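You operate a simulated robot arm through the tools that you are given. There is no shell and no other tool. Be economical: measure what you need, move in short steps, check, and stop when the job is done.

The job below is to be done with a simulated robot arm. You get a single attempt, and the scene is never put back.

Task
Fetch the purple cap with blue band and set it in the grey tray with teal band. Take the white bottle with orange cap and leave it on the purple tile with dark grey band. Open the door marked spares, put the grey rolled strap with pink band on the shelf of the grey cabinet marked spares, then shut the spares. Put the teal padlock on the deck in front of the hopper. Take the green cap with blue band on the surface of the wooden cabinet top and put it away on the top of the bench marked checks. Put the jar with blue lid on the surface of the wooden cabinet top away on the top of the long steel bench. Take the cup with blue handle and green band and leave it in the teal tray with green band. The order is free. Set down upright: white bottle with orange cap, jar with blue lid, cup with blue handle and green band.
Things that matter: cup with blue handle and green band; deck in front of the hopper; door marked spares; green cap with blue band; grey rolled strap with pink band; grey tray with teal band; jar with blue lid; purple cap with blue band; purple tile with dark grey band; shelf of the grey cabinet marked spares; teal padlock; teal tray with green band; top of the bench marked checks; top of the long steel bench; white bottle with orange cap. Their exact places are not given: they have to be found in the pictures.

Only the result counts: the job must be done as asked and must still hold three seconds after the hand-in. Knocking over, shifting, dropping, spilling or breaking anything else fails it. Lids that push on must go on centred and level and be pressed home; caps that screw on are set level and turned clockwise until they are tight.

Robot
A 6-joint arm with a two-finger parallel gripper on a trunk, on a base that drives. Base frame: it is fixed to the floor where the robot stands at the start and does not move with it; the origin is under the middle of the robot, x ahead of it, y to its left, z up; the surface under the hand at the start is at about z = 80. Lengths are in cm, angles in rad, forces in N, time in s.
With the tool pointing down near the work surface it reaches from about 32 to 70 cm from the robot's upright axis, wherever it stands. Its first joint turns from -2.897 to 2.897 rad. Places, roughly: cup with blue handle and green band [50, -325, 100]; deck in front of the hopper [-280, -230, 50]; door marked spares [50, -170, 40]; green cap with blue band (5x5x4 cm) [60, -200, 90]; grey rolled strap with pink band (9x10x4 cm) [70, -160, 90]; grey tray with teal band (39x20x5 cm) [70, -220, 90]; jar with blue lid (5x5x8 cm) [60, -240, 90]; purple cap with blue band (5x5x4 cm) [50, -20, 80]; purple tile with dark grey band (8x8x1 cm) [-310, -250, 40]; shelf of the grey cabinet marked spares [70, -170, 40]; teal padlock (5x3x8 cm) [60, -170, 90]; teal tray with green band (33x18x4 cm) [-310, -500, 60]; top of the bench marked checks [60, -50, 80]; top of the long steel bench [60, -360, 90]; white bottle with orange cap (4x4x7 cm) [40, -80, 80]. Payload 4.1 kg.
Tool frame: the origin (TCP) lies between the finger pads and is the grasp point; the fingertips stand 2.3 cm ahead of it; z points along the fingers, y is the line along which they close. The gripper opens to 9.4 cm. The fingers are 3.8 cm wide and 1 cm thick; the gripper's body (5.4 by 9.6 cm) begins 3.9 cm behind the TCP.
Orientation is that of the tool frame in the base frame, as a unit quaternion [x, y, z, w]. With the fingers straight down and closing along the base's y, the tool's x points along the base's -x, its y along +y and its z along -z.

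Tools
- The arm moves only by the tool play_rows. Its argument "commands" is a list of rows, each a list of 7 numbers: the shift along the base's x, y, z in m, then the turn, a rotation vector about the base's x, y, z in rad, then the finger opening in m, from 0 to 0.094. In form: [[tx, ty, tz, wx, wy, wz, fingers], ...]. A call has 1 to 20 rows; each row is the pose to reach, as a shift and turn from the pose commanded when the call began. Rows are played at 5 a second. More than 5 cm and 0.15 rad between two rows, or a gripper value outside its range, and nothing of the call is played. A pose out of reach is approached as far as the arm can. The call stops where the force on the tool passes 40 N (or 10 N more than at its start, if that is more) or the arm is blocked; 0.2 s more then pass. The fingers move at their own pace (about 4.5 cm/s each) and stop on an object; they squeeze with about 35 N. The grip force told is the motor's: it shows also when the fingers shut on nothing. Time passes only in rows, and 0.2 s behind the last, so rows that repeat a pose let the fingers close. The reply holds the time, the measured pose of the TCP, the force on the tool along the base axes, the opening and the grip force, in the units named above and with some noise, with the torque about the TCP (base axes, N m) and any sound that the robot's microphone picked up, and new pictures: "pictures" is both (left out), scene, wrist or none.
- Cameras (640 x 400 px; columns grow to the right, rows downward): "scene" is now at [-1.54, 10.28, 145.51]; the picture's right is [-0.82, -0.58, 0.00], its down [-0.44, 0.62, -0.66] and it looks along [0.38, -0.53, -0.76] (base axes); focal length 249 px, centre (320, 200). "wrist" rides on the gripper at [8.6, 1.6, -7.5] in the tool frame; the picture's right is [-0.18, 0.98, 0.00], its down [-0.58, -0.11, -0.81] and it looks along [-0.79, -0.15, 0.59] (tool axes); focal length 243 px, centre (320, 200).
- lift_body(by): slides the trunk up (or, below 0, down) by that many cm; the arm and the scene camera ride with it, the base frame stays. It gives what a move gives, with no picture.
- roll_base(legs): drives the robot by 1 to 6 legs, each [ahead, turn to the left] in cm and rad, along the robot's own axes; the way and the turn of a leg run together, so that a leg with both is an arc; at most 150 cm and 3.142 rad a leg. The arm and the cameras ride along, it lands a little off, and it stops where it bumps. It gives what a move gives, and a new picture of the scene camera.
- head_to(pan, tilt): turns the head with the scene camera to pan (to the left, within 2.705 rad either way) and tilt (down, from -0.506 to 1.204), counted from straight ahead of the robot. It gives what a move gives, and a new picture of the scene camera.
- probe_pixels(camera, pixels): for up to 12 pixels [column, row] of the newest picture of that camera ("zoom" is the newest enlarged one), the place [x, y, z] in the base frame of the surface seen there, good to about 0.3 cm. The clock stands still meanwhile.
- zoom(camera, box): a new picture of the part [left, top, right, bottom] of that camera's present view, enlarged. The clock stands still meanwhile.
- close_job(): hands the job in; it is judged then, once.

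Work in short steps. Measure before you move; look again where a grasp or a placing could have gone wrong, and mend it. You have 322 turns and 360 pictures in all, those below and enlarged ones among them. Open the gripper and draw the arm clear of the work before you hand the job in, unless the task says otherwise; then end with one line.

The tools are called after ">>>" as a command line: name --pt "numbers of a row" for each row, then --argument value for the rest, lists and objects as JSON in quotes. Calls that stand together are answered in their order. play_rows: Moves the arm, as the interface text tells. Its arguments: {"type":"object","properties":{"commands":{"type":"array","items":{"type":"array","items":{"type":"number"}}},"pictures":{"type":"string","enum":["both","scene","wrist","none"]}},"required":["commands"]} The other tools are called the same way: lift_body (by) slides the trunk up or down; roll_base (legs) drives the base; head_to (pan, tilt) turns the head that bears the scene camera; probe_pixels (camera, pixels) gives the place of the surface under pixels of a picture; zoom (camera, box) takes an enlarged picture of a part of a camera's view; close_job () hands the job in.

At the start:

```text
t: 0.0
position: [33.51, -26.98, 107.58]
orientation: [-0.001, 1.0, 0.0, 0.0]
contact_force: [0.0, 0.4, 0.2]
wrist_torque: [-0.02, 0.0, 0.02]
width: 9.41
grasp_force: 0.1
trunk travel left (down, up): [-42.5, 16.5]
robot x, y, heading: [-0.17, 0.09, -0.008]
head pan, tilt: [-0.953, 0.857]
```

scene: 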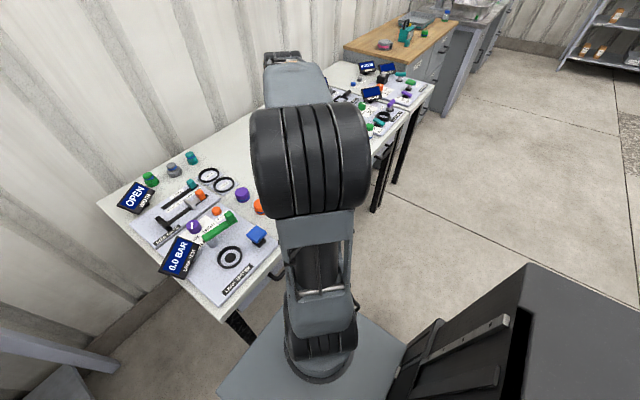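
wrist: 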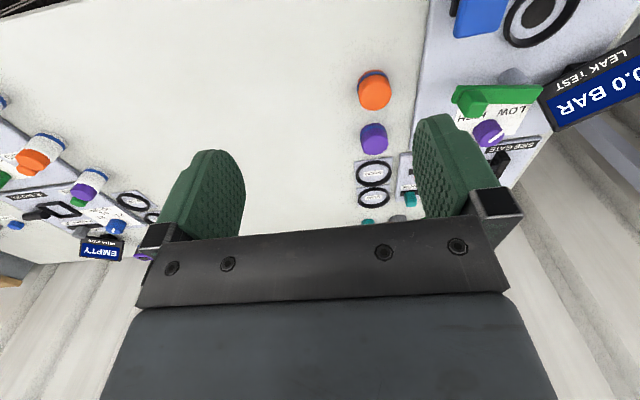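

The wrist view shows an orange and a purple cap near (373,138). I zoom in on it and turn the head to look along the benches.

>>> zoom --camera "wrist" --box '[320, 50, 480, 230]'

>>> zoom --camera "scene" --box '[330, 0, 530, 125]'

>>> probe_pixels --camera "wrist" --pixels '[[373, 130], [373, 148], [374, 80], [330, 120]]'

```text
2.22 times, centred on (400, 140) of wrist
```

zoom: 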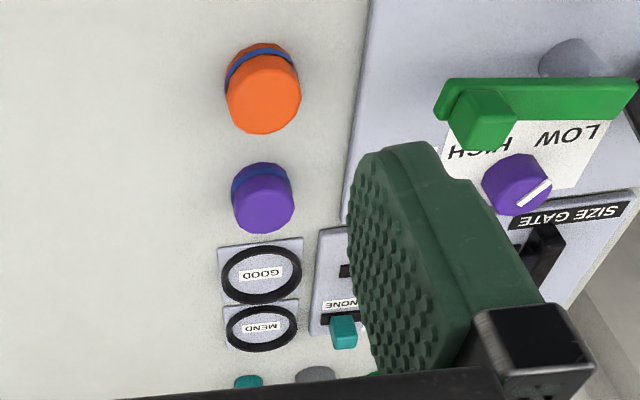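

```text
3.20 times, centred on (430, 62) of scene
```

zoom: 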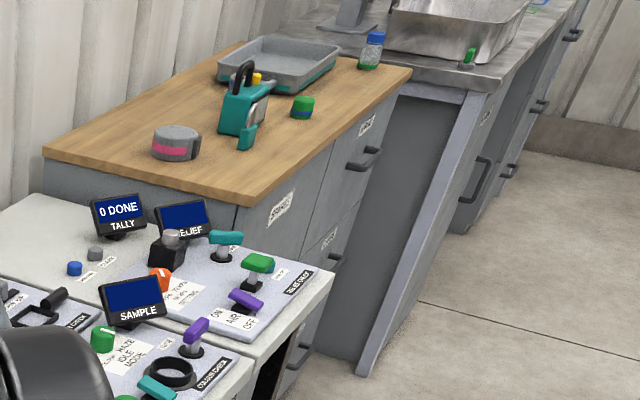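

```text
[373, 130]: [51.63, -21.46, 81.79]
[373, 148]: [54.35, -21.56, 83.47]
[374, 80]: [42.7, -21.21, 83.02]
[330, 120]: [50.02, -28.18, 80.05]
```

The purple cap is at about (53.5,-21.5). I turn the head for a wider look to the right.

>>> head_to --pan -1.35 --tilt 0.6

>>> head_to --pan -2.3 --tilt 0.35

>>> head_to --pan -0.6 --tilt 0.75

```text
t: 0.9
position: [33.53, -27.0, 107.5]
orientation: [0.0, 1.0, 0.0, 0.0]
contact_force: [-0.6, 0.4, 0.3]
wrist_torque: [0.01, 0.01, 0.02]
width: 9.41
grasp_force: 0.0
trunk travel left (down, up): [-42.5, 16.5]
robot x, y, heading: [0.48, -0.11, 0.001]
head pan, tilt: [-1.349, 0.6]
```

scene: 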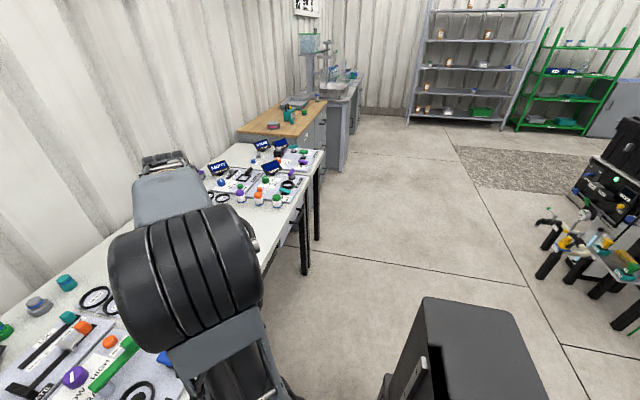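

```text
t: 2.1
position: [33.52, -26.97, 107.51]
orientation: [0.0, 1.0, 0.0, -0.001]
contact_force: [-0.2, -0.1, 0.3]
wrist_torque: [0.0, -0.01, 0.0]
width: 9.4
grasp_force: 0.1
trunk travel left (down, up): [-42.5, 16.5]
robot x, y, heading: [0.27, 0.06, 0.004]
head pan, tilt: [-2.3, 0.351]
```

scene: 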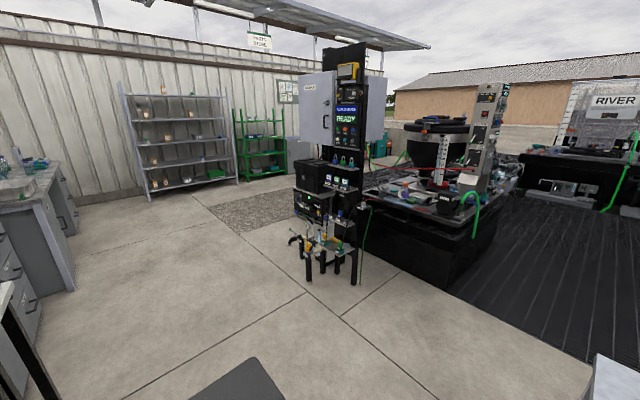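

```text
t: 3.8
position: [33.53, -26.9, 107.49]
orientation: [0.0, 1.0, 0.001, 0.0]
contact_force: [-0.3, 0.0, 0.0]
wrist_torque: [-0.01, 0.0, -0.03]
width: 9.43
grasp_force: 0.0
trunk travel left (down, up): [-42.5, 16.5]
robot x, y, heading: [0.08, 0.01, -0.002]
head pan, tilt: [-0.6, 0.75]
```

scene: 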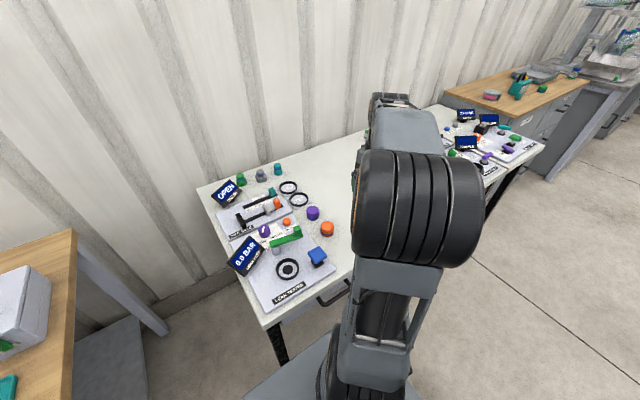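

Next I move above the purple cap at about (53.7,-21.5), fingers closing along y, and look again.

>>> play_rows --pt "0.04 0.01 -0.01 0 0 0 0.094" --pt "0.08 0.025 -0.03 0 0 0 0.094" --pt "0.12 0.04 -0.05 0 0 0 0.094" --pt "0.16 0.055 -0.07 0 0 0 0.094" --pt "0.201 0.055 -0.1 0 0 0 0.094" --pictures "wrist"

```text
refused: row 5 steps farther than a row can; nothing moved
```

A smaller last step.

>>> play_rows --pt "0.04 0.01 -0.01 0 0 0 0.094" --pt "0.08 0.025 -0.03 0 0 0 0.094" --pt "0.12 0.04 -0.05 0 0 0 0.094" --pt "0.16 0.055 -0.07 0 0 0 0.094" --pt "0.2 0.055 -0.09 0 0 0 0.094" --pt "0.2 0.055 -0.1 0 0 0 0.094" --pictures "wrist"

```text
t: 5.2
position: [53.85, -21.48, 97.47]
orientation: [0.0, 1.0, 0.0, -0.001]
contact_force: [0.0, -0.4, -1.4]
wrist_torque: [0.03, 0.02, -0.02]
width: 9.39
grasp_force: 0.0
trunk travel left (down, up): [-42.5, 16.5]
robot x, y, heading: [0.08, -0.29, -0.005]
head pan, tilt: [-0.6, 0.75]
```

wrist: 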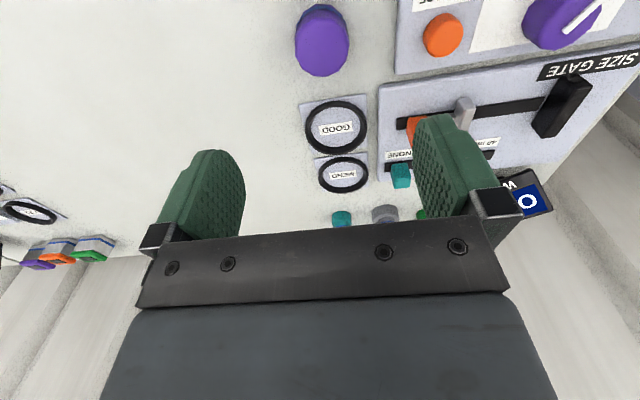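

I probe the cap's top and edges to get its centre.

>>> probe_pixels --camera "wrist" --pixels '[[322, 32], [322, 12], [322, 60], [300, 35], [344, 35], [340, 150], [380, 90]]'

```text
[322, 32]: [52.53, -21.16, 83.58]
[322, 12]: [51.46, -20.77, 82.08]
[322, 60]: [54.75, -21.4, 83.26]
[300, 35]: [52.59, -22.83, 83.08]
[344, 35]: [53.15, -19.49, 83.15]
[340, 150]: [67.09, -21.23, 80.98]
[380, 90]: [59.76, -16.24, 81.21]
```

Cap centre is at about (53.6,-21.2), top z 83.6. I descend with a 6.6 cm opening to clear the panel edge at y=-16.2, then grip.

>>> play_rows --pt "-0.002 0.003 0 0 0 0 0.066" --pt "-0.002 0.003 -0.04 0 0 0 0.066" --pt "-0.002 0.003 -0.08 0 0 0 0.066" --pt "-0.002 0.003 -0.12 0 0 0 0.066" --pt "-0.002 0.003 -0.146 0 0 0 0.066" --pt "-0.002 0.003 -0.146 0 0 0 0.03" --pt "-0.002 0.003 -0.146 0 0 0 0.03" --pt "-0.002 0.003 -0.146 0 0 0 0.03" --pt "-0.002 0.003 -0.146 0 0 0 0.03" --pictures "wrist"

```text
t: 7.2
position: [53.43, -21.26, 82.7]
orientation: [0.001, 1.0, 0.0, 0.0]
contact_force: [-0.8, 0.0, -0.8]
wrist_torque: [0.0, 0.0, 0.0]
width: 4.44
grasp_force: 34.9
trunk travel left (down, up): [-42.5, 16.5]
robot x, y, heading: [0.22, 0.46, 0.001]
head pan, tilt: [-0.6, 0.75]
```

wrist: 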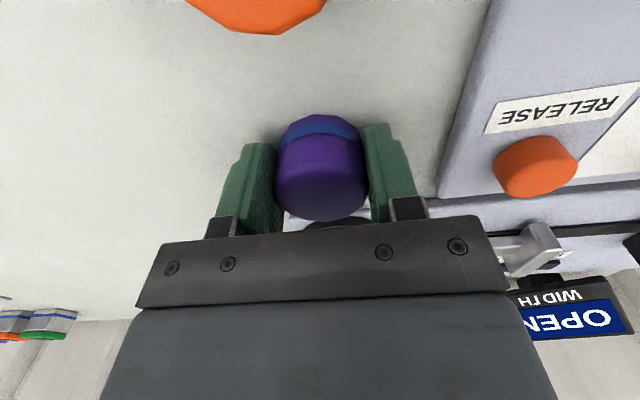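

Gripped at 4.4 cm. I lift and draw the arm back over the robot's front for driving.

>>> play_rows --pt "0 0 0.05 0 0 0 0.03" --pt "0 0 0.1 0 0 0 0.03" --pt "0 0 0.15 0 0 0 0.03" --pt "0 0.0 0.2 0 0 0 0.03" --pt "-0.04 0.02 0.22 0 0 0 0.03" --pt "-0.08 0.04 0.23 0 0 0 0.03" --pt "-0.11 0.07 0.24 0 0 0 0.03" --pt "-0.14 0.1 0.25 0 0 0 0.03" --pt "-0.165 0.14 0.25 0 0 0 0.03" --pt "-0.165 0.18 0.25 0 0 0 0.03" --pt "-0.165 0.21 0.25 0 0 0 0.03" --pictures "wrist"

>>> head_to --pan -0.9 --tilt 1.15

>>> head_to --pan -1.57 --tilt 0.5

```text
t: 9.6
position: [36.89, -0.08, 107.87]
orientation: [-0.001, 1.0, -0.001, 0.0]
contact_force: [-0.2, -0.7, -0.2]
wrist_torque: [-0.01, 0.03, 0.01]
width: 3.02
grasp_force: 0.0
trunk travel left (down, up): [-42.5, 16.5]
robot x, y, heading: [-0.09, -0.04, -0.002]
head pan, tilt: [-0.6, 0.75]
```

wrist: 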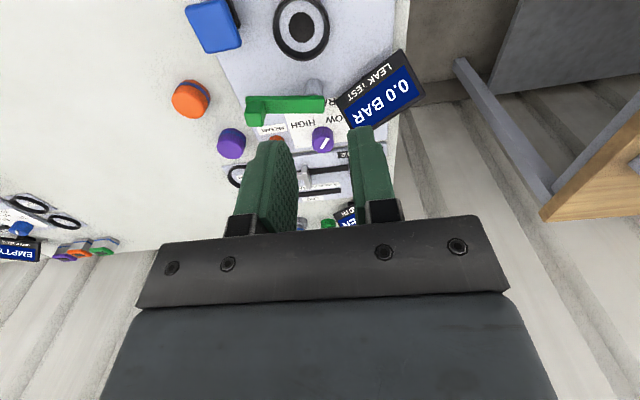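

```text
t: 10.5
position: [36.79, -0.01, 107.87]
orientation: [0.0, 1.0, 0.0, 0.0]
contact_force: [-0.6, -0.3, -0.8]
wrist_torque: [0.0, -0.03, 0.03]
width: 3.01
grasp_force: 0.0
trunk travel left (down, up): [-42.5, 16.5]
robot x, y, heading: [0.16, -0.11, -0.0]
head pan, tilt: [-0.901, 1.15]
```

scene: 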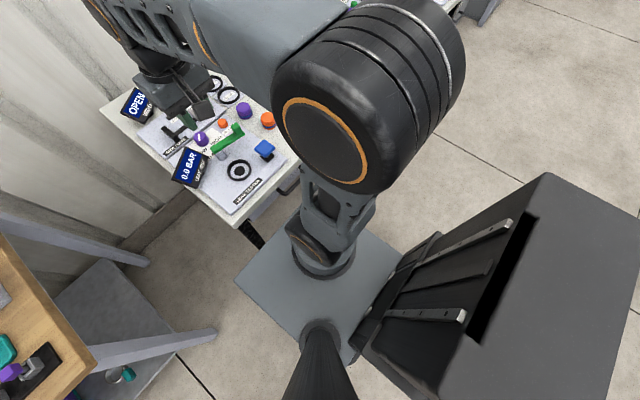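

```text
t: 11.5
position: [36.92, -0.02, 107.91]
orientation: [0.0, 1.0, 0.001, 0.0]
contact_force: [0.1, 0.9, -1.3]
wrist_torque: [0.02, -0.01, 0.01]
width: 3.02
grasp_force: 0.0
trunk travel left (down, up): [-42.5, 16.5]
robot x, y, heading: [-0.06, -0.19, -0.005]
head pan, tilt: [-1.571, 0.499]
```

scene: 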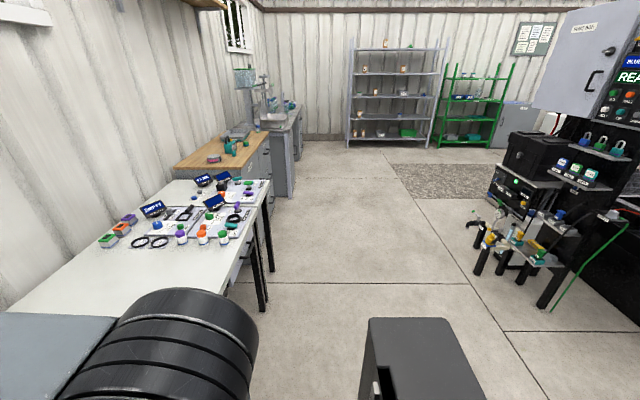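

The fingers closed to 3.0: the cap slipped out, and the wrist view shows it still on the bench near (231,143). I measure where it stands now.

>>> zoom --camera "wrist" --box '[180, 90, 280, 180]'

>>> probe_pixels --camera "wrist" --pixels '[[231, 137], [231, 150], [220, 145], [243, 145], [231, 155]]'

```text
4.44 times, centred on (230, 135) of wrist
```

zoom: 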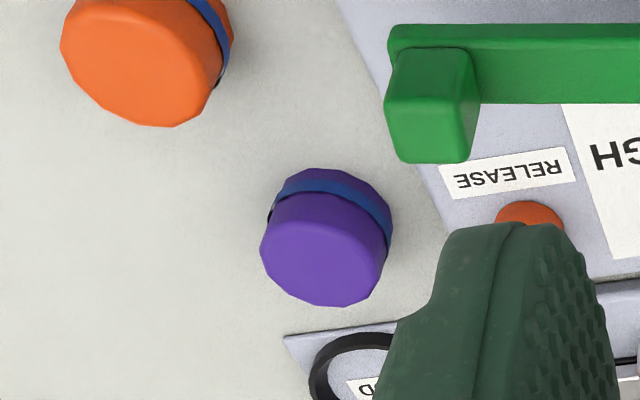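

```text
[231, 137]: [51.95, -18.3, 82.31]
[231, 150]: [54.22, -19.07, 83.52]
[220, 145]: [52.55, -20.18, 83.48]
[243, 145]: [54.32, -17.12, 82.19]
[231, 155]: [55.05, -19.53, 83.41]
```

It has shifted toward +y. I probe the enlarged picture for its top outline.

>>> probe_pixels --camera "zoom" --pixels '[[322, 250], [272, 232], [268, 270], [345, 298], [376, 275], [300, 205], [325, 195], [310, 175], [272, 212], [385, 220]]'

```text
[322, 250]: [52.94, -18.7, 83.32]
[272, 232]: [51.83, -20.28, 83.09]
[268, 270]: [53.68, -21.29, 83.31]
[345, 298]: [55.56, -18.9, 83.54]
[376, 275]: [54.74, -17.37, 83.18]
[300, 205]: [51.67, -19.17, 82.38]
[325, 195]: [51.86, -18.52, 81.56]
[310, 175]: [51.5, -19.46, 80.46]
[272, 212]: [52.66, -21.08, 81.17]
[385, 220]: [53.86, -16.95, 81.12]
```

Cap centre now about (53.6,-19.1), diameter 4.4. I measure the neighbouring plates to choose the closing direction.

>>> probe_pixels --camera "zoom" --pixels '[[385, 80], [420, 170], [440, 215], [290, 335], [380, 322], [440, 190], [220, 60]]'

```text
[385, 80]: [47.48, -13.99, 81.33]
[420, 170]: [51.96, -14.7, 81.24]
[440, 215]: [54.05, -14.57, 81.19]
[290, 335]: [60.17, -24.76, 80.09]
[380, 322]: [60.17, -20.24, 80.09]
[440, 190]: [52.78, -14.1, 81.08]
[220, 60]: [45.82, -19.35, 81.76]
```

I close along x instead: rotate the tool +90° about z while moving above the cap.

>>> play_rows --pt "0.015 -0.017 -0.005 0 0 0.143 0.07" --pt "0.03 -0.035 -0.01 0 0 0.286 0.07" --pt "0.046 -0.052 -0.02 0 0 0.428 0.07" --pt "0.061 -0.069 -0.03 0 0 0.571 0.07" --pt "0.076 -0.087 -0.04 0 0 0.714 0.07" --pt "0.091 -0.104 -0.05 0 0 0.857 0.07" --pt "0.106 -0.122 -0.06 0 0 1.0 0.07" --pt "0.121 -0.139 -0.07 0 0 1.142 0.07" --pt "0.137 -0.156 -0.08 0 0 1.285 0.07" --pt "0.152 -0.174 -0.09 0 0 1.428 0.07" --pt "0.167 -0.191 -0.1 0 0 1.571 0.07" --pt "0.167 -0.191 -0.14 0 0 1.571 0.07" --pt "0.167 -0.191 -0.16 0 0 1.571 0.07" --pictures "wrist"

```text
t: 14.3
position: [53.47, -19.53, 91.94]
orientation: [0.708, -0.707, 0.0, 0.0]
contact_force: [0.4, -0.1, 0.4]
wrist_torque: [-0.02, 0.0, 0.0]
width: 7.0
grasp_force: 0.1
trunk travel left (down, up): [-42.5, 16.5]
robot x, y, heading: [0.27, 0.01, -0.003]
head pan, tilt: [-1.571, 0.499]
```

wrist: 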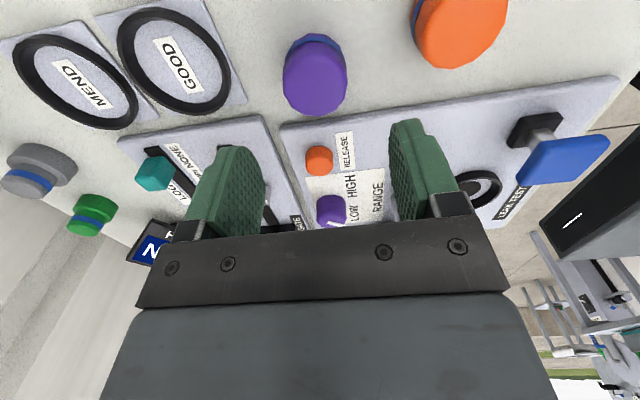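

I probe the cap once more from here.

>>> probe_pixels --camera "wrist" --pixels '[[315, 78], [286, 75], [346, 75], [315, 48], [315, 108], [300, 125], [380, 115]]'

```text
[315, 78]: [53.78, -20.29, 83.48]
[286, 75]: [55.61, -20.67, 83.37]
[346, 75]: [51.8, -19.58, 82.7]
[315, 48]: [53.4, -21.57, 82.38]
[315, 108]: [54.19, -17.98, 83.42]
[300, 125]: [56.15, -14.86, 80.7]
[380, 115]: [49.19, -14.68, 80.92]
```

Aligned within a few mm. I descend to 82.6, close fully, and lift slowly 1 cm per row.

>>> play_rows --pt "0.002 0 -0.04 0 0 0 0.07" --pt "0.002 0 -0.08 0 0 0 0.07" --pt "0.002 0 -0.093 0 0 0 0.07" --pt "0.002 0 -0.093 0 0 0 0.0" --pt "0.002 0 -0.093 0 0 0 0.0" --pt "0.002 0 -0.093 0 0 0 0.0" --pt "0.002 0 -0.093 0 0 0 0.0" --pt "0.002 0 -0.093 0 0 0 0.0" --pt "0.002 0 -0.085 0 0 0 0.0" --pt "0.002 0 -0.075 0 0 0 0.0" --pt "0.002 0 -0.06 0 0 0 0.0" --pictures "wrist"

```text
t: 16.7
position: [53.62, -19.41, 85.75]
orientation: [-0.707, 0.707, 0.0, 0.0]
contact_force: [-0.3, -0.4, -0.6]
wrist_torque: [-0.01, 0.01, -0.03]
width: 4.45
grasp_force: 34.8
trunk travel left (down, up): [-42.5, 16.5]
robot x, y, heading: [-0.19, -0.32, 0.003]
head pan, tilt: [-1.571, 0.499]
```

wrist: 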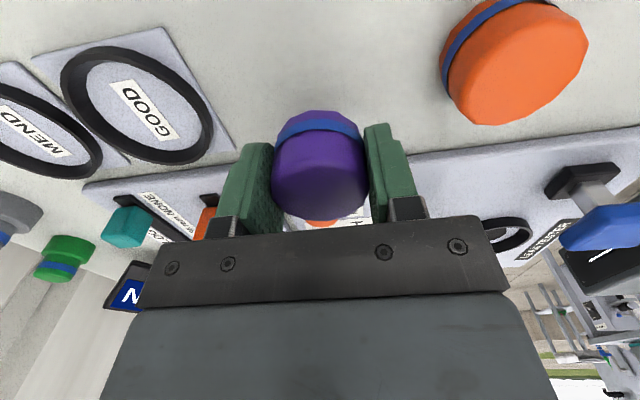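

The cap is held and lifted. I raise slowly further and check the grip.

>>> play_rows --pt "0 0 0.015 0 0 0 0.0" --pt "0 0 0.03 0 0 0 0.0" --pt "0 0 0.05 0 0 0 0.0" --pt "0 0 0.07 0 0 0 0.0" --pt "0 0 0.09 0 0 0 0.0" --pt "0 0 0.11 0 0 0 0.0" --pt "0 0 0.13 0 0 0 0.0" --pt "0 0 0.15 0 0 0 0.0" --pt "0 0 0.17 0 0 0 0.0" --pt "0 0 0.19 0 0 0 0.0" --pt "0 0 0.21 0 0 0 0.0" --pictures "wrist"

```text
t: 19.1
position: [53.66, -19.31, 106.95]
orientation: [0.707, -0.707, 0.0, 0.0]
contact_force: [0.5, -0.1, -0.2]
wrist_torque: [0.01, 0.0, 0.02]
width: 4.47
grasp_force: 35.5
trunk travel left (down, up): [-42.5, 16.5]
robot x, y, heading: [-0.43, 0.28, -0.003]
head pan, tilt: [-1.571, 0.499]
```

wrist: 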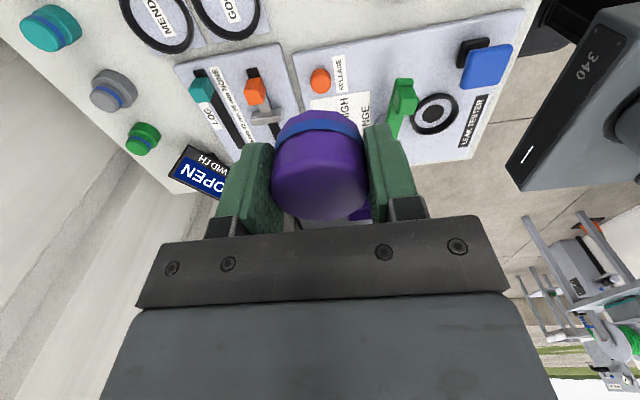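

Held firmly. I bring the arm in to the front of the robot and probe the floor obstacles in the present scene view.

>>> play_rows --pt "-0.025 0.02 0.005 0 0 0 0" --pt "-0.05 0.05 0.01 0 0 0 0" --pt "-0.075 0.08 0.01 0 0 0 0" --pt "-0.1 0.11 0.01 0 0 0 0" --pt "-0.12 0.14 0.01 0 0 0 0" --pt "-0.135 0.17 0.01 0 0 0 0" --pt "-0.14 0.193 0.01 0 0 0 0" --pictures "none"

>>> probe_pixels --camera "scene" --pixels '[[478, 272], [541, 305], [470, 212], [265, 309], [290, 193], [230, 290], [272, 272], [400, 390], [455, 380], [270, 135], [215, 240], [256, 155]]'

```text
t: 20.7
position: [39.47, 0.1, 108.04]
orientation: [0.707, -0.707, 0.0, 0.0]
contact_force: [-0.2, 0.0, 0.1]
wrist_torque: [0.03, -0.02, -0.02]
width: 4.46
grasp_force: 34.5
trunk travel left (down, up): [-42.5, 16.5]
robot x, y, heading: [0.14, -0.09, -0.001]
head pan, tilt: [-1.571, 0.499]
```

```text
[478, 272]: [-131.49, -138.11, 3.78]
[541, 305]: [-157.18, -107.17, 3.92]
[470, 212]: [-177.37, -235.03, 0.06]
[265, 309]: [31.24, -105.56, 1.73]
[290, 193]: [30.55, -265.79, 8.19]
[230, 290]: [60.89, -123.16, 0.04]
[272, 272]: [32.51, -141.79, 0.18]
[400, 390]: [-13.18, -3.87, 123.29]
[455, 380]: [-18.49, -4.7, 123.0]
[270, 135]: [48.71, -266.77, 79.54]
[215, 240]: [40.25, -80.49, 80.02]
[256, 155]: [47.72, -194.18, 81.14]
```

Aisle is clear from x=-130 to 30. I back off, turn right, drive along to y≈-205, and face the cabinet.

>>> roll_base --legs '[[-20, 0], [0, -1.571], [105, 0], [100, 0], [0, 1.571]]'

>>> head_to --pan -0.5 --tilt 0.7

>>> head_to --pan 0.5 --tilt 0.7

```text
t: 39.8
position: [21.56, -204.92, 107.93]
orientation: [0.711, -0.703, 0.0, 0.0]
contact_force: [0.2, 0.7, -1.2]
wrist_torque: [-0.02, 0.05, -0.03]
width: 4.43
grasp_force: 34.7
trunk travel left (down, up): [-42.5, 16.5]
robot x, y, heading: [-18.15, -205.44, 0.011]
head pan, tilt: [-1.571, 0.499]
```

scene: 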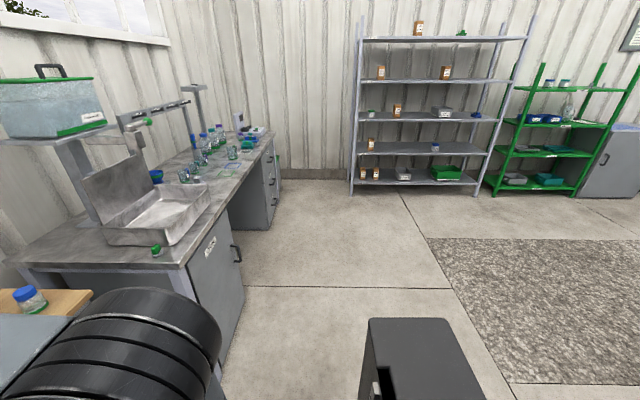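

```text
t: 41.1
position: [21.53, -204.96, 107.96]
orientation: [0.711, -0.703, 0.0, 0.0]
contact_force: [-0.4, -0.2, -0.2]
wrist_torque: [0.02, -0.04, 0.01]
width: 4.47
grasp_force: 34.7
trunk travel left (down, up): [-42.5, 16.5]
robot x, y, heading: [-18.23, -205.36, 0.013]
head pan, tilt: [-0.499, 0.7]
```

scene: 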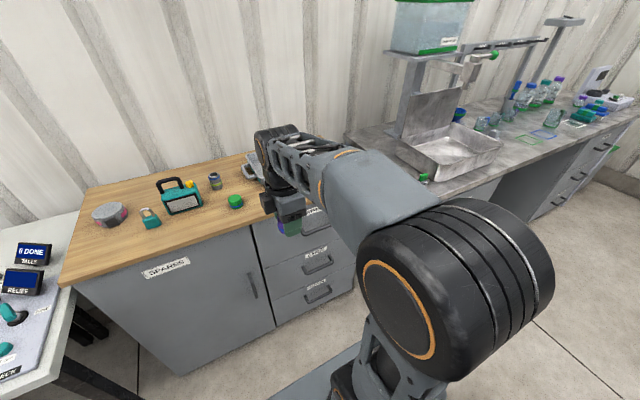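

```text
t: 42.4
position: [21.52, -204.86, 107.89]
orientation: [0.711, -0.703, 0.0, 0.0]
contact_force: [-0.4, -0.1, -0.5]
wrist_torque: [0.0, -0.02, -0.04]
width: 4.47
grasp_force: 35.0
trunk travel left (down, up): [-42.5, 16.5]
robot x, y, heading: [-18.15, -205.55, 0.014]
head pan, tilt: [0.499, 0.7]
```

scene: 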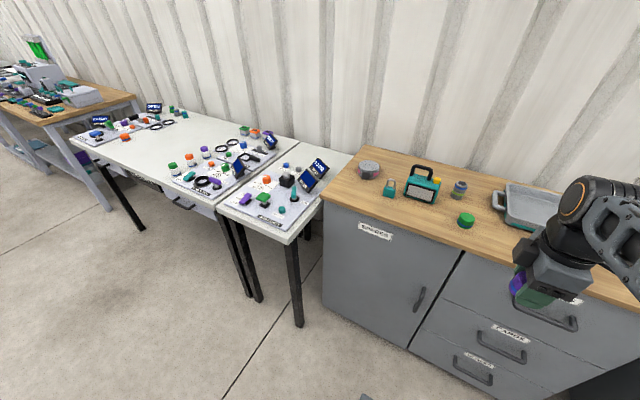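

I zoom in on the cabinet top and probe the objects.

>>> zoom --camera "scene" --box '[330, 140, 600, 310]'

>>> probe_pixels --camera "scene" --pixels '[[369, 166], [389, 190], [422, 190], [459, 184], [467, 215], [525, 206], [505, 200], [497, 213], [520, 233], [420, 298], [330, 200], [461, 252]]'

```text
2.35 times, centred on (465, 225) of scene
```

zoom: 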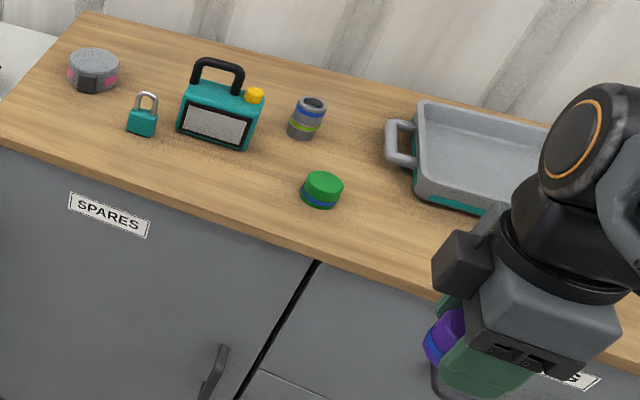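

```text
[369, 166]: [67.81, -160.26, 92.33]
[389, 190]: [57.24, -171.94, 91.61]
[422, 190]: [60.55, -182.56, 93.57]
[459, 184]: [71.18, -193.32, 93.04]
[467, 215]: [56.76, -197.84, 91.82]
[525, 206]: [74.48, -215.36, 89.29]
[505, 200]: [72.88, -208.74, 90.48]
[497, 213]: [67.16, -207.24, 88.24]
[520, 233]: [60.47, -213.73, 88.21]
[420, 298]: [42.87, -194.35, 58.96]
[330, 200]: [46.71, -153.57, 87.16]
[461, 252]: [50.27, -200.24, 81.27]
```

I roll forward 23 cm to x≈5 to bring the tray within reach.

>>> roll_base --legs '[[23, 0]]'

>>> head_to --pan -0.65 --tilt 0.85

```text
t: 44.1
position: [44.52, -204.84, 107.91]
orientation: [0.71, -0.704, 0.001, 0.0]
contact_force: [-0.1, 0.5, -1.5]
wrist_torque: [0.01, 0.04, -0.02]
width: 4.48
grasp_force: 35.1
trunk travel left (down, up): [-42.5, 16.5]
robot x, y, heading: [4.57, -205.28, 0.009]
head pan, tilt: [0.499, 0.7]
```

scene: 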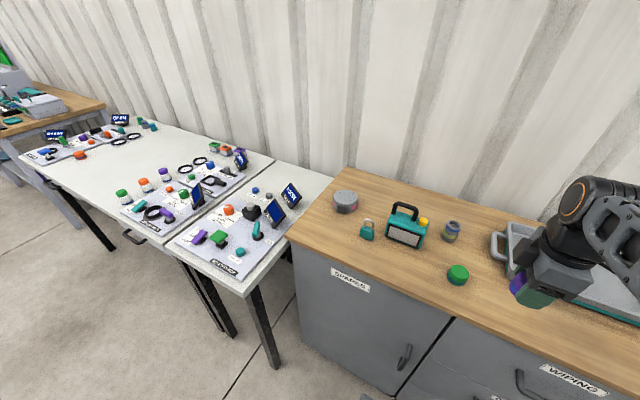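

```text
t: 45.5
position: [44.54, -204.78, 107.88]
orientation: [0.71, -0.704, 0.0, 0.0]
contact_force: [-0.2, -0.2, -0.7]
wrist_torque: [-0.03, 0.01, -0.01]
width: 4.46
grasp_force: 34.8
trunk travel left (down, up): [-42.5, 16.5]
robot x, y, heading: [4.83, -205.25, 0.009]
head pan, tilt: [-0.649, 0.85]
```

scene: 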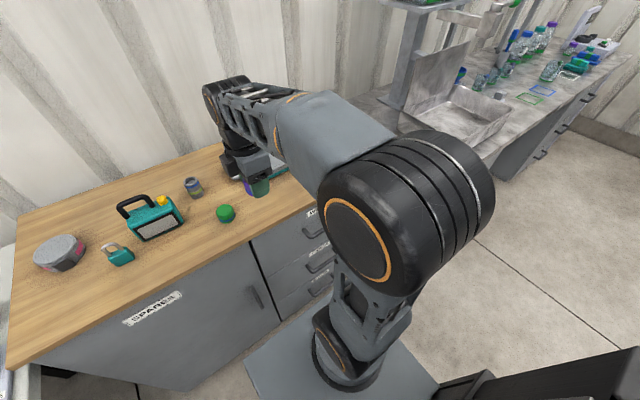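

I move the arm above the tray's near part to look with the wrist camera.

>>> play_rows --pt "0.03 -0.025 0 0 0 0 0" --pt "0.06 -0.05 0 0 0 0 0" --pt "0.09 -0.08 0 0 0 0 0" --pt "0.12 -0.11 0 0 0 0 0" --pt "0.15 -0.14 0 0 0 0 0" --pt "0.18 -0.17 0 0 0 0 0" --pt "0.21 -0.19 0 0 0 0 0" --pictures "both"

```text
t: 47.1
position: [65.44, -223.67, 107.83]
orientation: [0.71, -0.704, 0.0, 0.001]
contact_force: [-1.0, 0.2, -1.0]
wrist_torque: [0.01, -0.02, 0.01]
width: 4.47
grasp_force: 35.1
trunk travel left (down, up): [-42.5, 16.5]
robot x, y, heading: [4.75, -204.96, 0.014]
head pan, tilt: [-0.649, 0.85]
```

scene: 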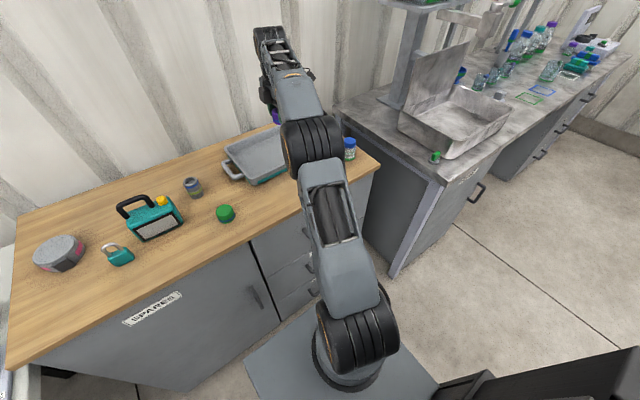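
wrist: 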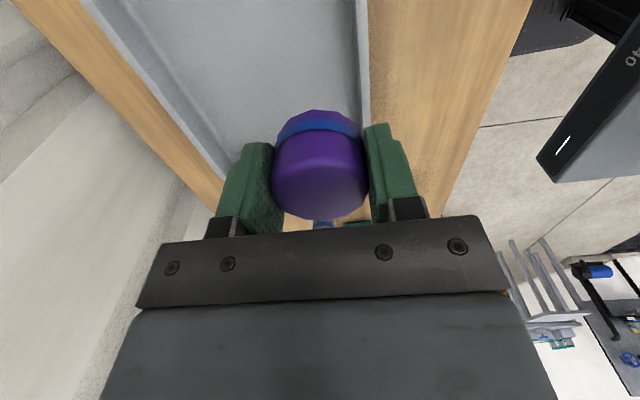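

I probe the tray's walls and floor, and the jar in the scene view.

>>> probe_pixels --camera "wrist" --pixels '[[240, 60], [240, 100], [365, 60], [363, 110], [355, 60], [130, 60], [190, 135], [200, 30], [310, 20], [430, 60]]'

>>> probe_pixels --camera "scene" --pixels '[[349, 142], [349, 155], [436, 157], [255, 165], [232, 172]]'

```text
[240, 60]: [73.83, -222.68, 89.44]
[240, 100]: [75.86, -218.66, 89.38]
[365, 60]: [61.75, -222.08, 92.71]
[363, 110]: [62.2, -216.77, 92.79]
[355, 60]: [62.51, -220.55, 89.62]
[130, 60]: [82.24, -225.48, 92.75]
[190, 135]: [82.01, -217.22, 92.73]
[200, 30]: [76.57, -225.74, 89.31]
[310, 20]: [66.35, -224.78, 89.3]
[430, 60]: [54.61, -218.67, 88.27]
```

```text
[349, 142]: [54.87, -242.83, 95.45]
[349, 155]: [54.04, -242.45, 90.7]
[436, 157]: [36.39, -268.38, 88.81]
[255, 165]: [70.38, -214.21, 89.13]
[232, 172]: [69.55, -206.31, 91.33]
```

Tray floor z=89.3, inside x 63–81. I lower the cap at (69.5,-222.5) to TCP z≈92 and release.

>>> play_rows --pt "0.02 0.006 -0.02 0 0 0 0" --pt "0.041 0.012 -0.05 0 0 0 0" --pt "0.041 0.012 -0.09 0 0 0 0" --pt "0.041 0.012 -0.12 0 0 0 0" --pt "0.041 0.012 -0.145 0 0 0 0" --pt "0.041 0.012 -0.157 0 0 0 0" --pt "0.041 0.012 -0.157 0 0 0 0.07" --pt "0.041 0.012 -0.157 0 0 0 0.07" --pt "0.041 0.012 -0.157 0 0 0 0.07" --pictures "wrist"

```text
t: 49.1
position: [69.48, -222.46, 92.08]
orientation: [0.71, -0.704, 0.0, 0.0]
contact_force: [-0.1, 0.1, 0.0]
wrist_torque: [0.01, -0.01, -0.04]
width: 7.02
grasp_force: 0.0
trunk travel left (down, up): [-42.5, 16.5]
robot x, y, heading: [4.68, -205.1, 0.006]
head pan, tilt: [-0.649, 0.85]
```

wrist: 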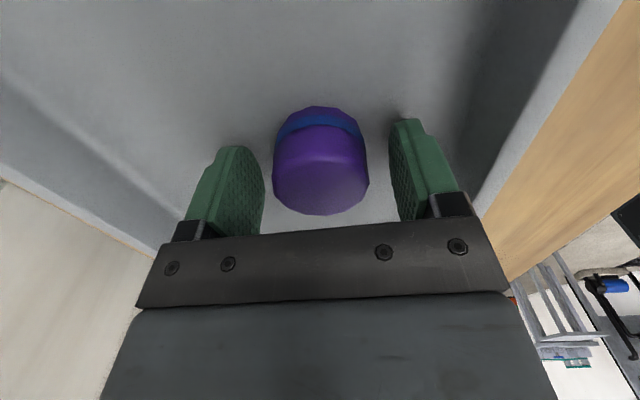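

The cap stands in the tray. I rise, rotate back to closing along y, and go over the jar near (54.5,-242.5).

>>> play_rows --pt "0 0 0.04 0 0 0 0.07" --pt "0 0 0.09 0 0 0 0.08" --pt "0 0 0.14 0 0 0 0.09" --pt "0 0 0.17 0 0 0 0.094" --pt "-0.02 -0.015 0.17 0 0 -0.143 0.094" --pt "-0.035 -0.03 0.17 0 0 -0.286 0.094" --pt "-0.05 -0.045 0.17 0 0 -0.428 0.094" --pt "-0.065 -0.06 0.17 0 0 -0.571 0.094" --pt "-0.08 -0.075 0.17 0 0 -0.714 0.094" --pt "-0.1 -0.09 0.17 0 0 -0.857 0.094" --pt "-0.12 -0.11 0.17 0 0 -1.0 0.094" --pt "-0.14 -0.13 0.17 0 0 -1.142 0.094" --pt "-0.16 -0.15 0.17 0 0 -1.285 0.094" --pt "-0.18 -0.17 0.17 0 0 -1.428 0.094" --pt "-0.2 -0.19 0.17 0 0 -1.58 0.094" --pictures "wrist"

```text
refused: row 15 steps farther than a row can; nothing moved
```

Last rotation step slightly too large; I fix it.

>>> play_rows --pt "0 0 0.04 0 0 0 0.07" --pt "0 0 0.09 0 0 0 0.08" --pt "0 0 0.14 0 0 0 0.09" --pt "0 0 0.17 0 0 0 0.094" --pt "-0.02 -0.015 0.17 0 0 -0.143 0.094" --pt "-0.035 -0.03 0.17 0 0 -0.286 0.094" --pt "-0.05 -0.045 0.17 0 0 -0.428 0.094" --pt "-0.065 -0.06 0.17 0 0 -0.571 0.094" --pt "-0.08 -0.075 0.17 0 0 -0.714 0.094" --pt "-0.1 -0.09 0.17 0 0 -0.857 0.094" --pt "-0.12 -0.11 0.17 0 0 -1.0 0.094" --pt "-0.14 -0.13 0.17 0 0 -1.142 0.094" --pt "-0.16 -0.15 0.17 0 0 -1.285 0.094" --pt "-0.18 -0.17 0.17 0 0 -1.428 0.094" --pt "-0.2 -0.19 0.17 0 0 -1.571 0.094" --pictures "both"

```text
t: 52.3
position: [49.4, -241.65, 109.03]
orientation: [-0.003, 1.0, 0.0, 0.0]
contact_force: [-0.3, -0.1, 0.3]
wrist_torque: [0.02, 0.01, 0.0]
width: 9.4
grasp_force: 0.0
out of reach, approached as far as the arm can: row 3, 4, 5
trunk travel left (down, up): [-42.5, 16.5]
robot x, y, heading: [4.75, -204.88, 0.012]
head pan, tilt: [-0.649, 0.85]
```

scene: 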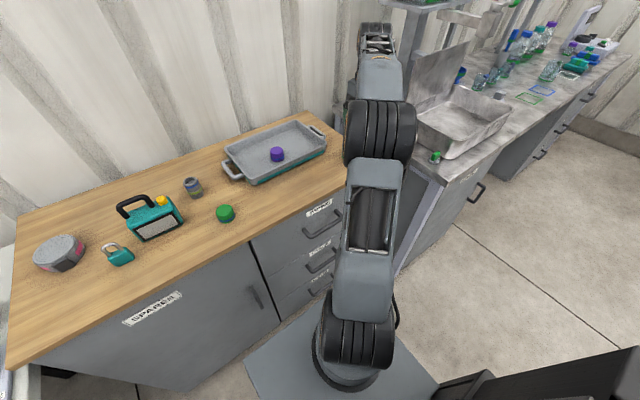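
wrist: 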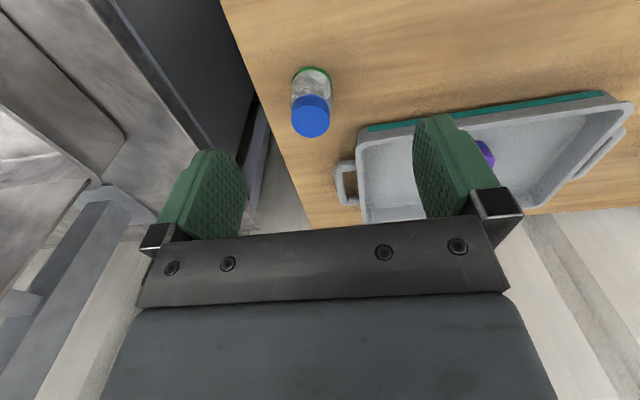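

Jar seen at (311,105). I probe it.

>>> probe_pixels --camera "wrist" --pixels '[[310, 116], [293, 116], [329, 112], [311, 136], [311, 98], [312, 85], [313, 70], [270, 120], [345, 165], [200, 100]]'

>>> zoom --camera "wrist" --box '[260, 50, 360, 150]'

```text
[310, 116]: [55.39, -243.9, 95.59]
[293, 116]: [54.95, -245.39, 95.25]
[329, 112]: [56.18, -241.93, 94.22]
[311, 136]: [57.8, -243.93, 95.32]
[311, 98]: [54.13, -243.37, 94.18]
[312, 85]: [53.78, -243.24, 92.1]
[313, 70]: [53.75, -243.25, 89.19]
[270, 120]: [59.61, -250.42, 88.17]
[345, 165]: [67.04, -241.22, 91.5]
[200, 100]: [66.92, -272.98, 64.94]
```

```text
4.00 times, centred on (310, 100) of wrist
```

zoom: 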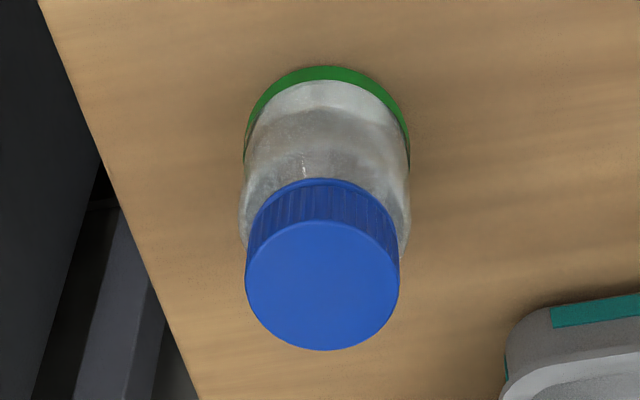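

Jar centre (56.0,-243.6), top 95.5. I descend to TCP z=92 and grip the glass body.

>>> play_rows --pt "0.035 -0.01 0 0 0 0 0.094" --pt "0.066 -0.02 -0.02 0 0 0 0.094" --pt "0.066 -0.02 -0.06 0 0 0 0.094" --pt "0.066 -0.02 -0.1 0 0 0 0.094" --pt "0.066 -0.02 -0.14 0 0 0 0.094" --pt "0.066 -0.02 -0.17 0 0 0 0.094" --pt "0.066 -0.02 -0.17 0 0 0 0" --pt "0.066 -0.02 -0.17 0 0 0 0" --pt "0.066 -0.02 -0.17 0 0 0 0" --pt "0.066 -0.02 -0.17 0 0 0 0" --pt "0.066 -0.02 -0.17 0 0 0 0" --pt "0.066 -0.02 -0.16 0 0 0 0" --pt "0.066 -0.02 -0.145 0 0 0 0" --pictures "wrist"

```text
t: 55.1
position: [56.2, -243.61, 94.72]
orientation: [-0.005, 1.0, 0.001, 0.001]
contact_force: [0.0, 0.6, -1.7]
wrist_torque: [-0.04, 0.0, 0.03]
width: 4.66
grasp_force: 35.5
trunk travel left (down, up): [-42.5, 16.5]
robot x, y, heading: [4.69, -205.31, 0.009]
head pan, tilt: [-0.649, 0.85]
```

wrist: 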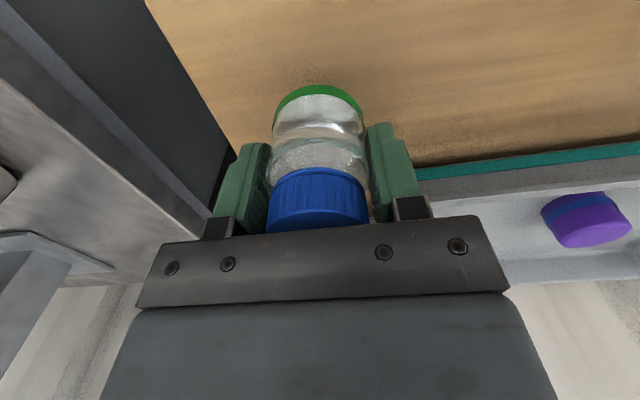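

Held. I rise slowly, retract, then drive along to the steel bench.

>>> play_rows --pt "0 0 0.02 0 0 0 0" --pt "0 0 0.04 0 0 0 0" --pt "0 0 0.07 0 0 0 0" --pt "0 0 0.1 0 0 0 0" --pt "0 0 0.13 0 0 0 0" --pt "-0.02 0.03 0.15 0 0 0 0" --pt "-0.04 0.07 0.15 0 0 0 0" --pt "-0.06 0.11 0.15 0 0 0 0" --pt "-0.07 0.15 0.15 0 0 0 0" --pt "-0.08 0.19 0.15 0 0 0 0" --pt "-0.09 0.23 0.15 0 0 0 0" --pt "-0.1 0.27 0.15 0 0 0 0" --pt "-0.11 0.31 0.15 0 0 0 0" --pt "-0.12 0.35 0.15 0 0 0 0" --pt "-0.12 0.38 0.15 0 0 0 0" --pictures "wrist"

>>> roll_base --legs '[[-30, 0], [0, -1.571], [110, 0], [0, 1.571]]'

>>> head_to --pan -0.6 --tilt 0.6

>>> head_to --pan 0.5 --tilt 0.6

```text
t: 58.3
position: [43.97, -205.08, 109.69]
orientation: [-0.005, 1.0, 0.0, 0.0]
contact_force: [-0.1, 0.5, -0.9]
wrist_torque: [0.0, 0.03, -0.02]
width: 4.66
grasp_force: 35.3
trunk travel left (down, up): [-42.5, 16.5]
robot x, y, heading: [5.11, -205.38, 0.006]
head pan, tilt: [-0.649, 0.85]
```

wrist: 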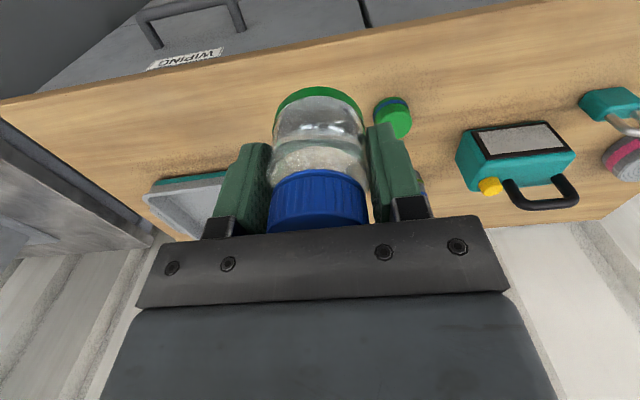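

```text
t: 73.2
position: [19.09, -313.63, 109.71]
orientation: [-0.03, 1.0, 0.0, 0.0]
contact_force: [0.2, 0.2, -1.2]
wrist_torque: [0.0, 0.01, -0.02]
width: 4.66
grasp_force: 35.3
trunk travel left (down, up): [-42.5, 16.5]
robot x, y, heading: [-19.91, -315.34, 0.064]
head pan, tilt: [-0.649, 0.85]
```

scene: 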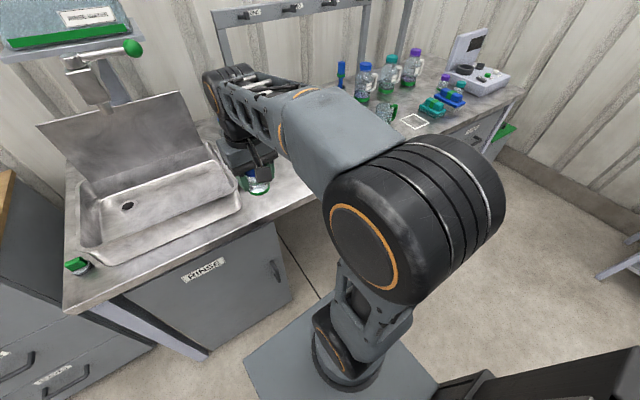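

```text
t: 73.9
position: [19.08, -313.52, 109.63]
orientation: [-0.031, 1.0, 0.0, 0.001]
contact_force: [0.5, -0.2, -0.5]
wrist_torque: [-0.01, -0.02, 0.01]
width: 4.69
grasp_force: 35.0
trunk travel left (down, up): [-42.5, 16.5]
robot x, y, heading: [-19.74, -315.5, 0.059]
head pan, tilt: [-0.6, 0.6]
```

scene: 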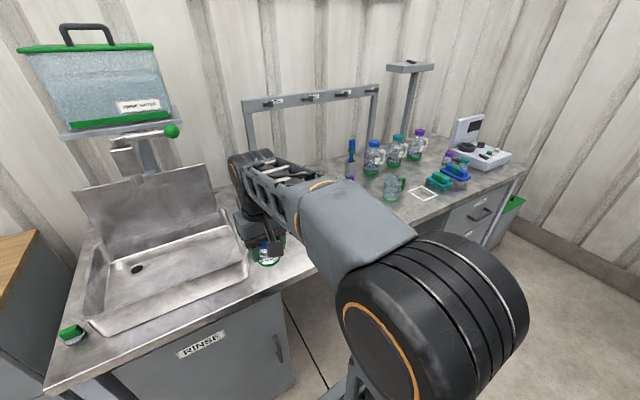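

```text
t: 75.2
position: [19.2, -313.53, 109.78]
orientation: [-0.03, 1.0, 0.0, 0.0]
contact_force: [-0.3, -0.3, -1.0]
wrist_torque: [-0.01, -0.03, -0.03]
width: 4.62
grasp_force: 34.3
trunk travel left (down, up): [-42.5, 16.5]
robot x, y, heading: [-20.29, -315.29, 0.061]
head pan, tilt: [0.499, 0.6]
```

scene: 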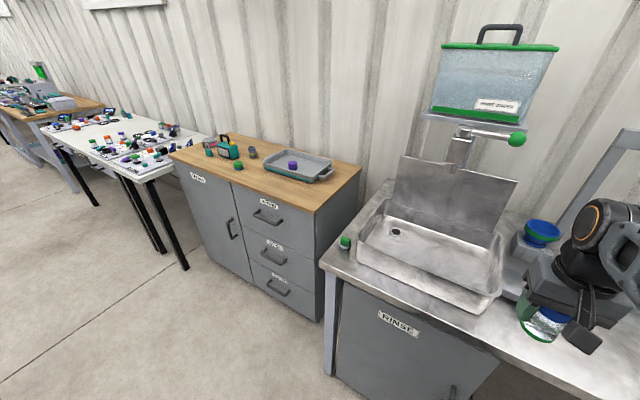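

I take a wrist picture of the bench ahead by a tiny arm move.

>>> play_rows --pt "0 0 0.01 0 0 0 0" --pictures "wrist"

>>> head_to --pan -0.75 --tilt 0.45

>>> zoom --camera "scene" --box '[240, 150, 540, 340]'

```text
t: 75.7
position: [19.13, -313.43, 110.7]
orientation: [-0.03, 1.0, 0.001, 0.0]
contact_force: [0.4, 0.0, -1.0]
wrist_torque: [-0.02, -0.01, -0.02]
width: 4.67
grasp_force: 34.8
trunk travel left (down, up): [-42.5, 16.5]
robot x, y, heading: [-19.74, -315.48, 0.065]
head pan, tilt: [0.499, 0.6]
```

wrist: 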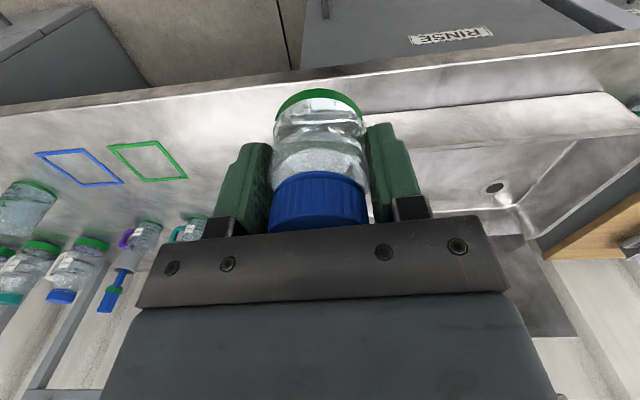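

```text
t: 77.1
position: [19.09, -313.51, 110.71]
orientation: [-0.03, 1.0, 0.0, 0.0]
contact_force: [0.6, 0.2, -1.7]
wrist_torque: [-0.01, 0.02, 0.01]
width: 4.66
grasp_force: 35.1
trunk travel left (down, up): [-42.5, 16.5]
robot x, y, heading: [-19.92, -315.54, 0.059]
head pan, tilt: [-0.75, 0.45]
```

scene: 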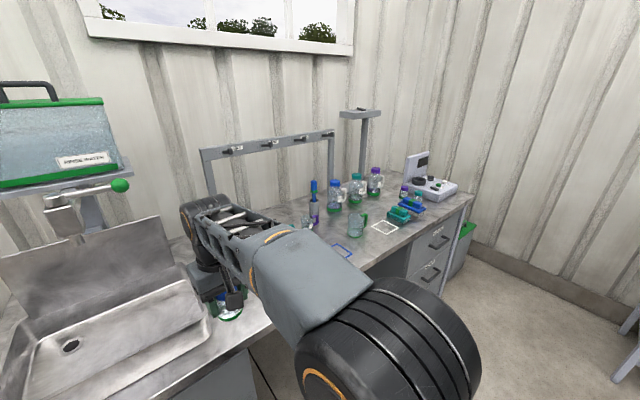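

```text
2.11 times, centred on (390, 245) of scene
```

zoom: 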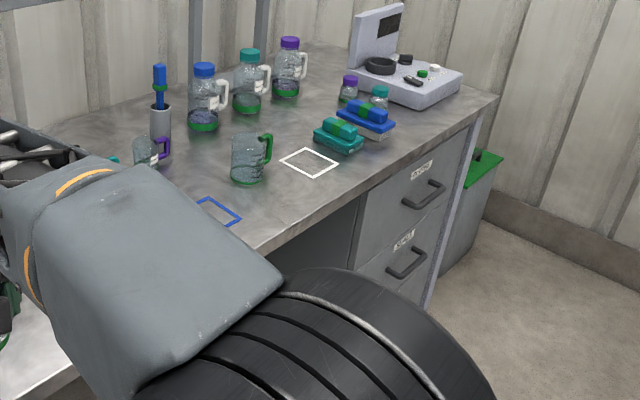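

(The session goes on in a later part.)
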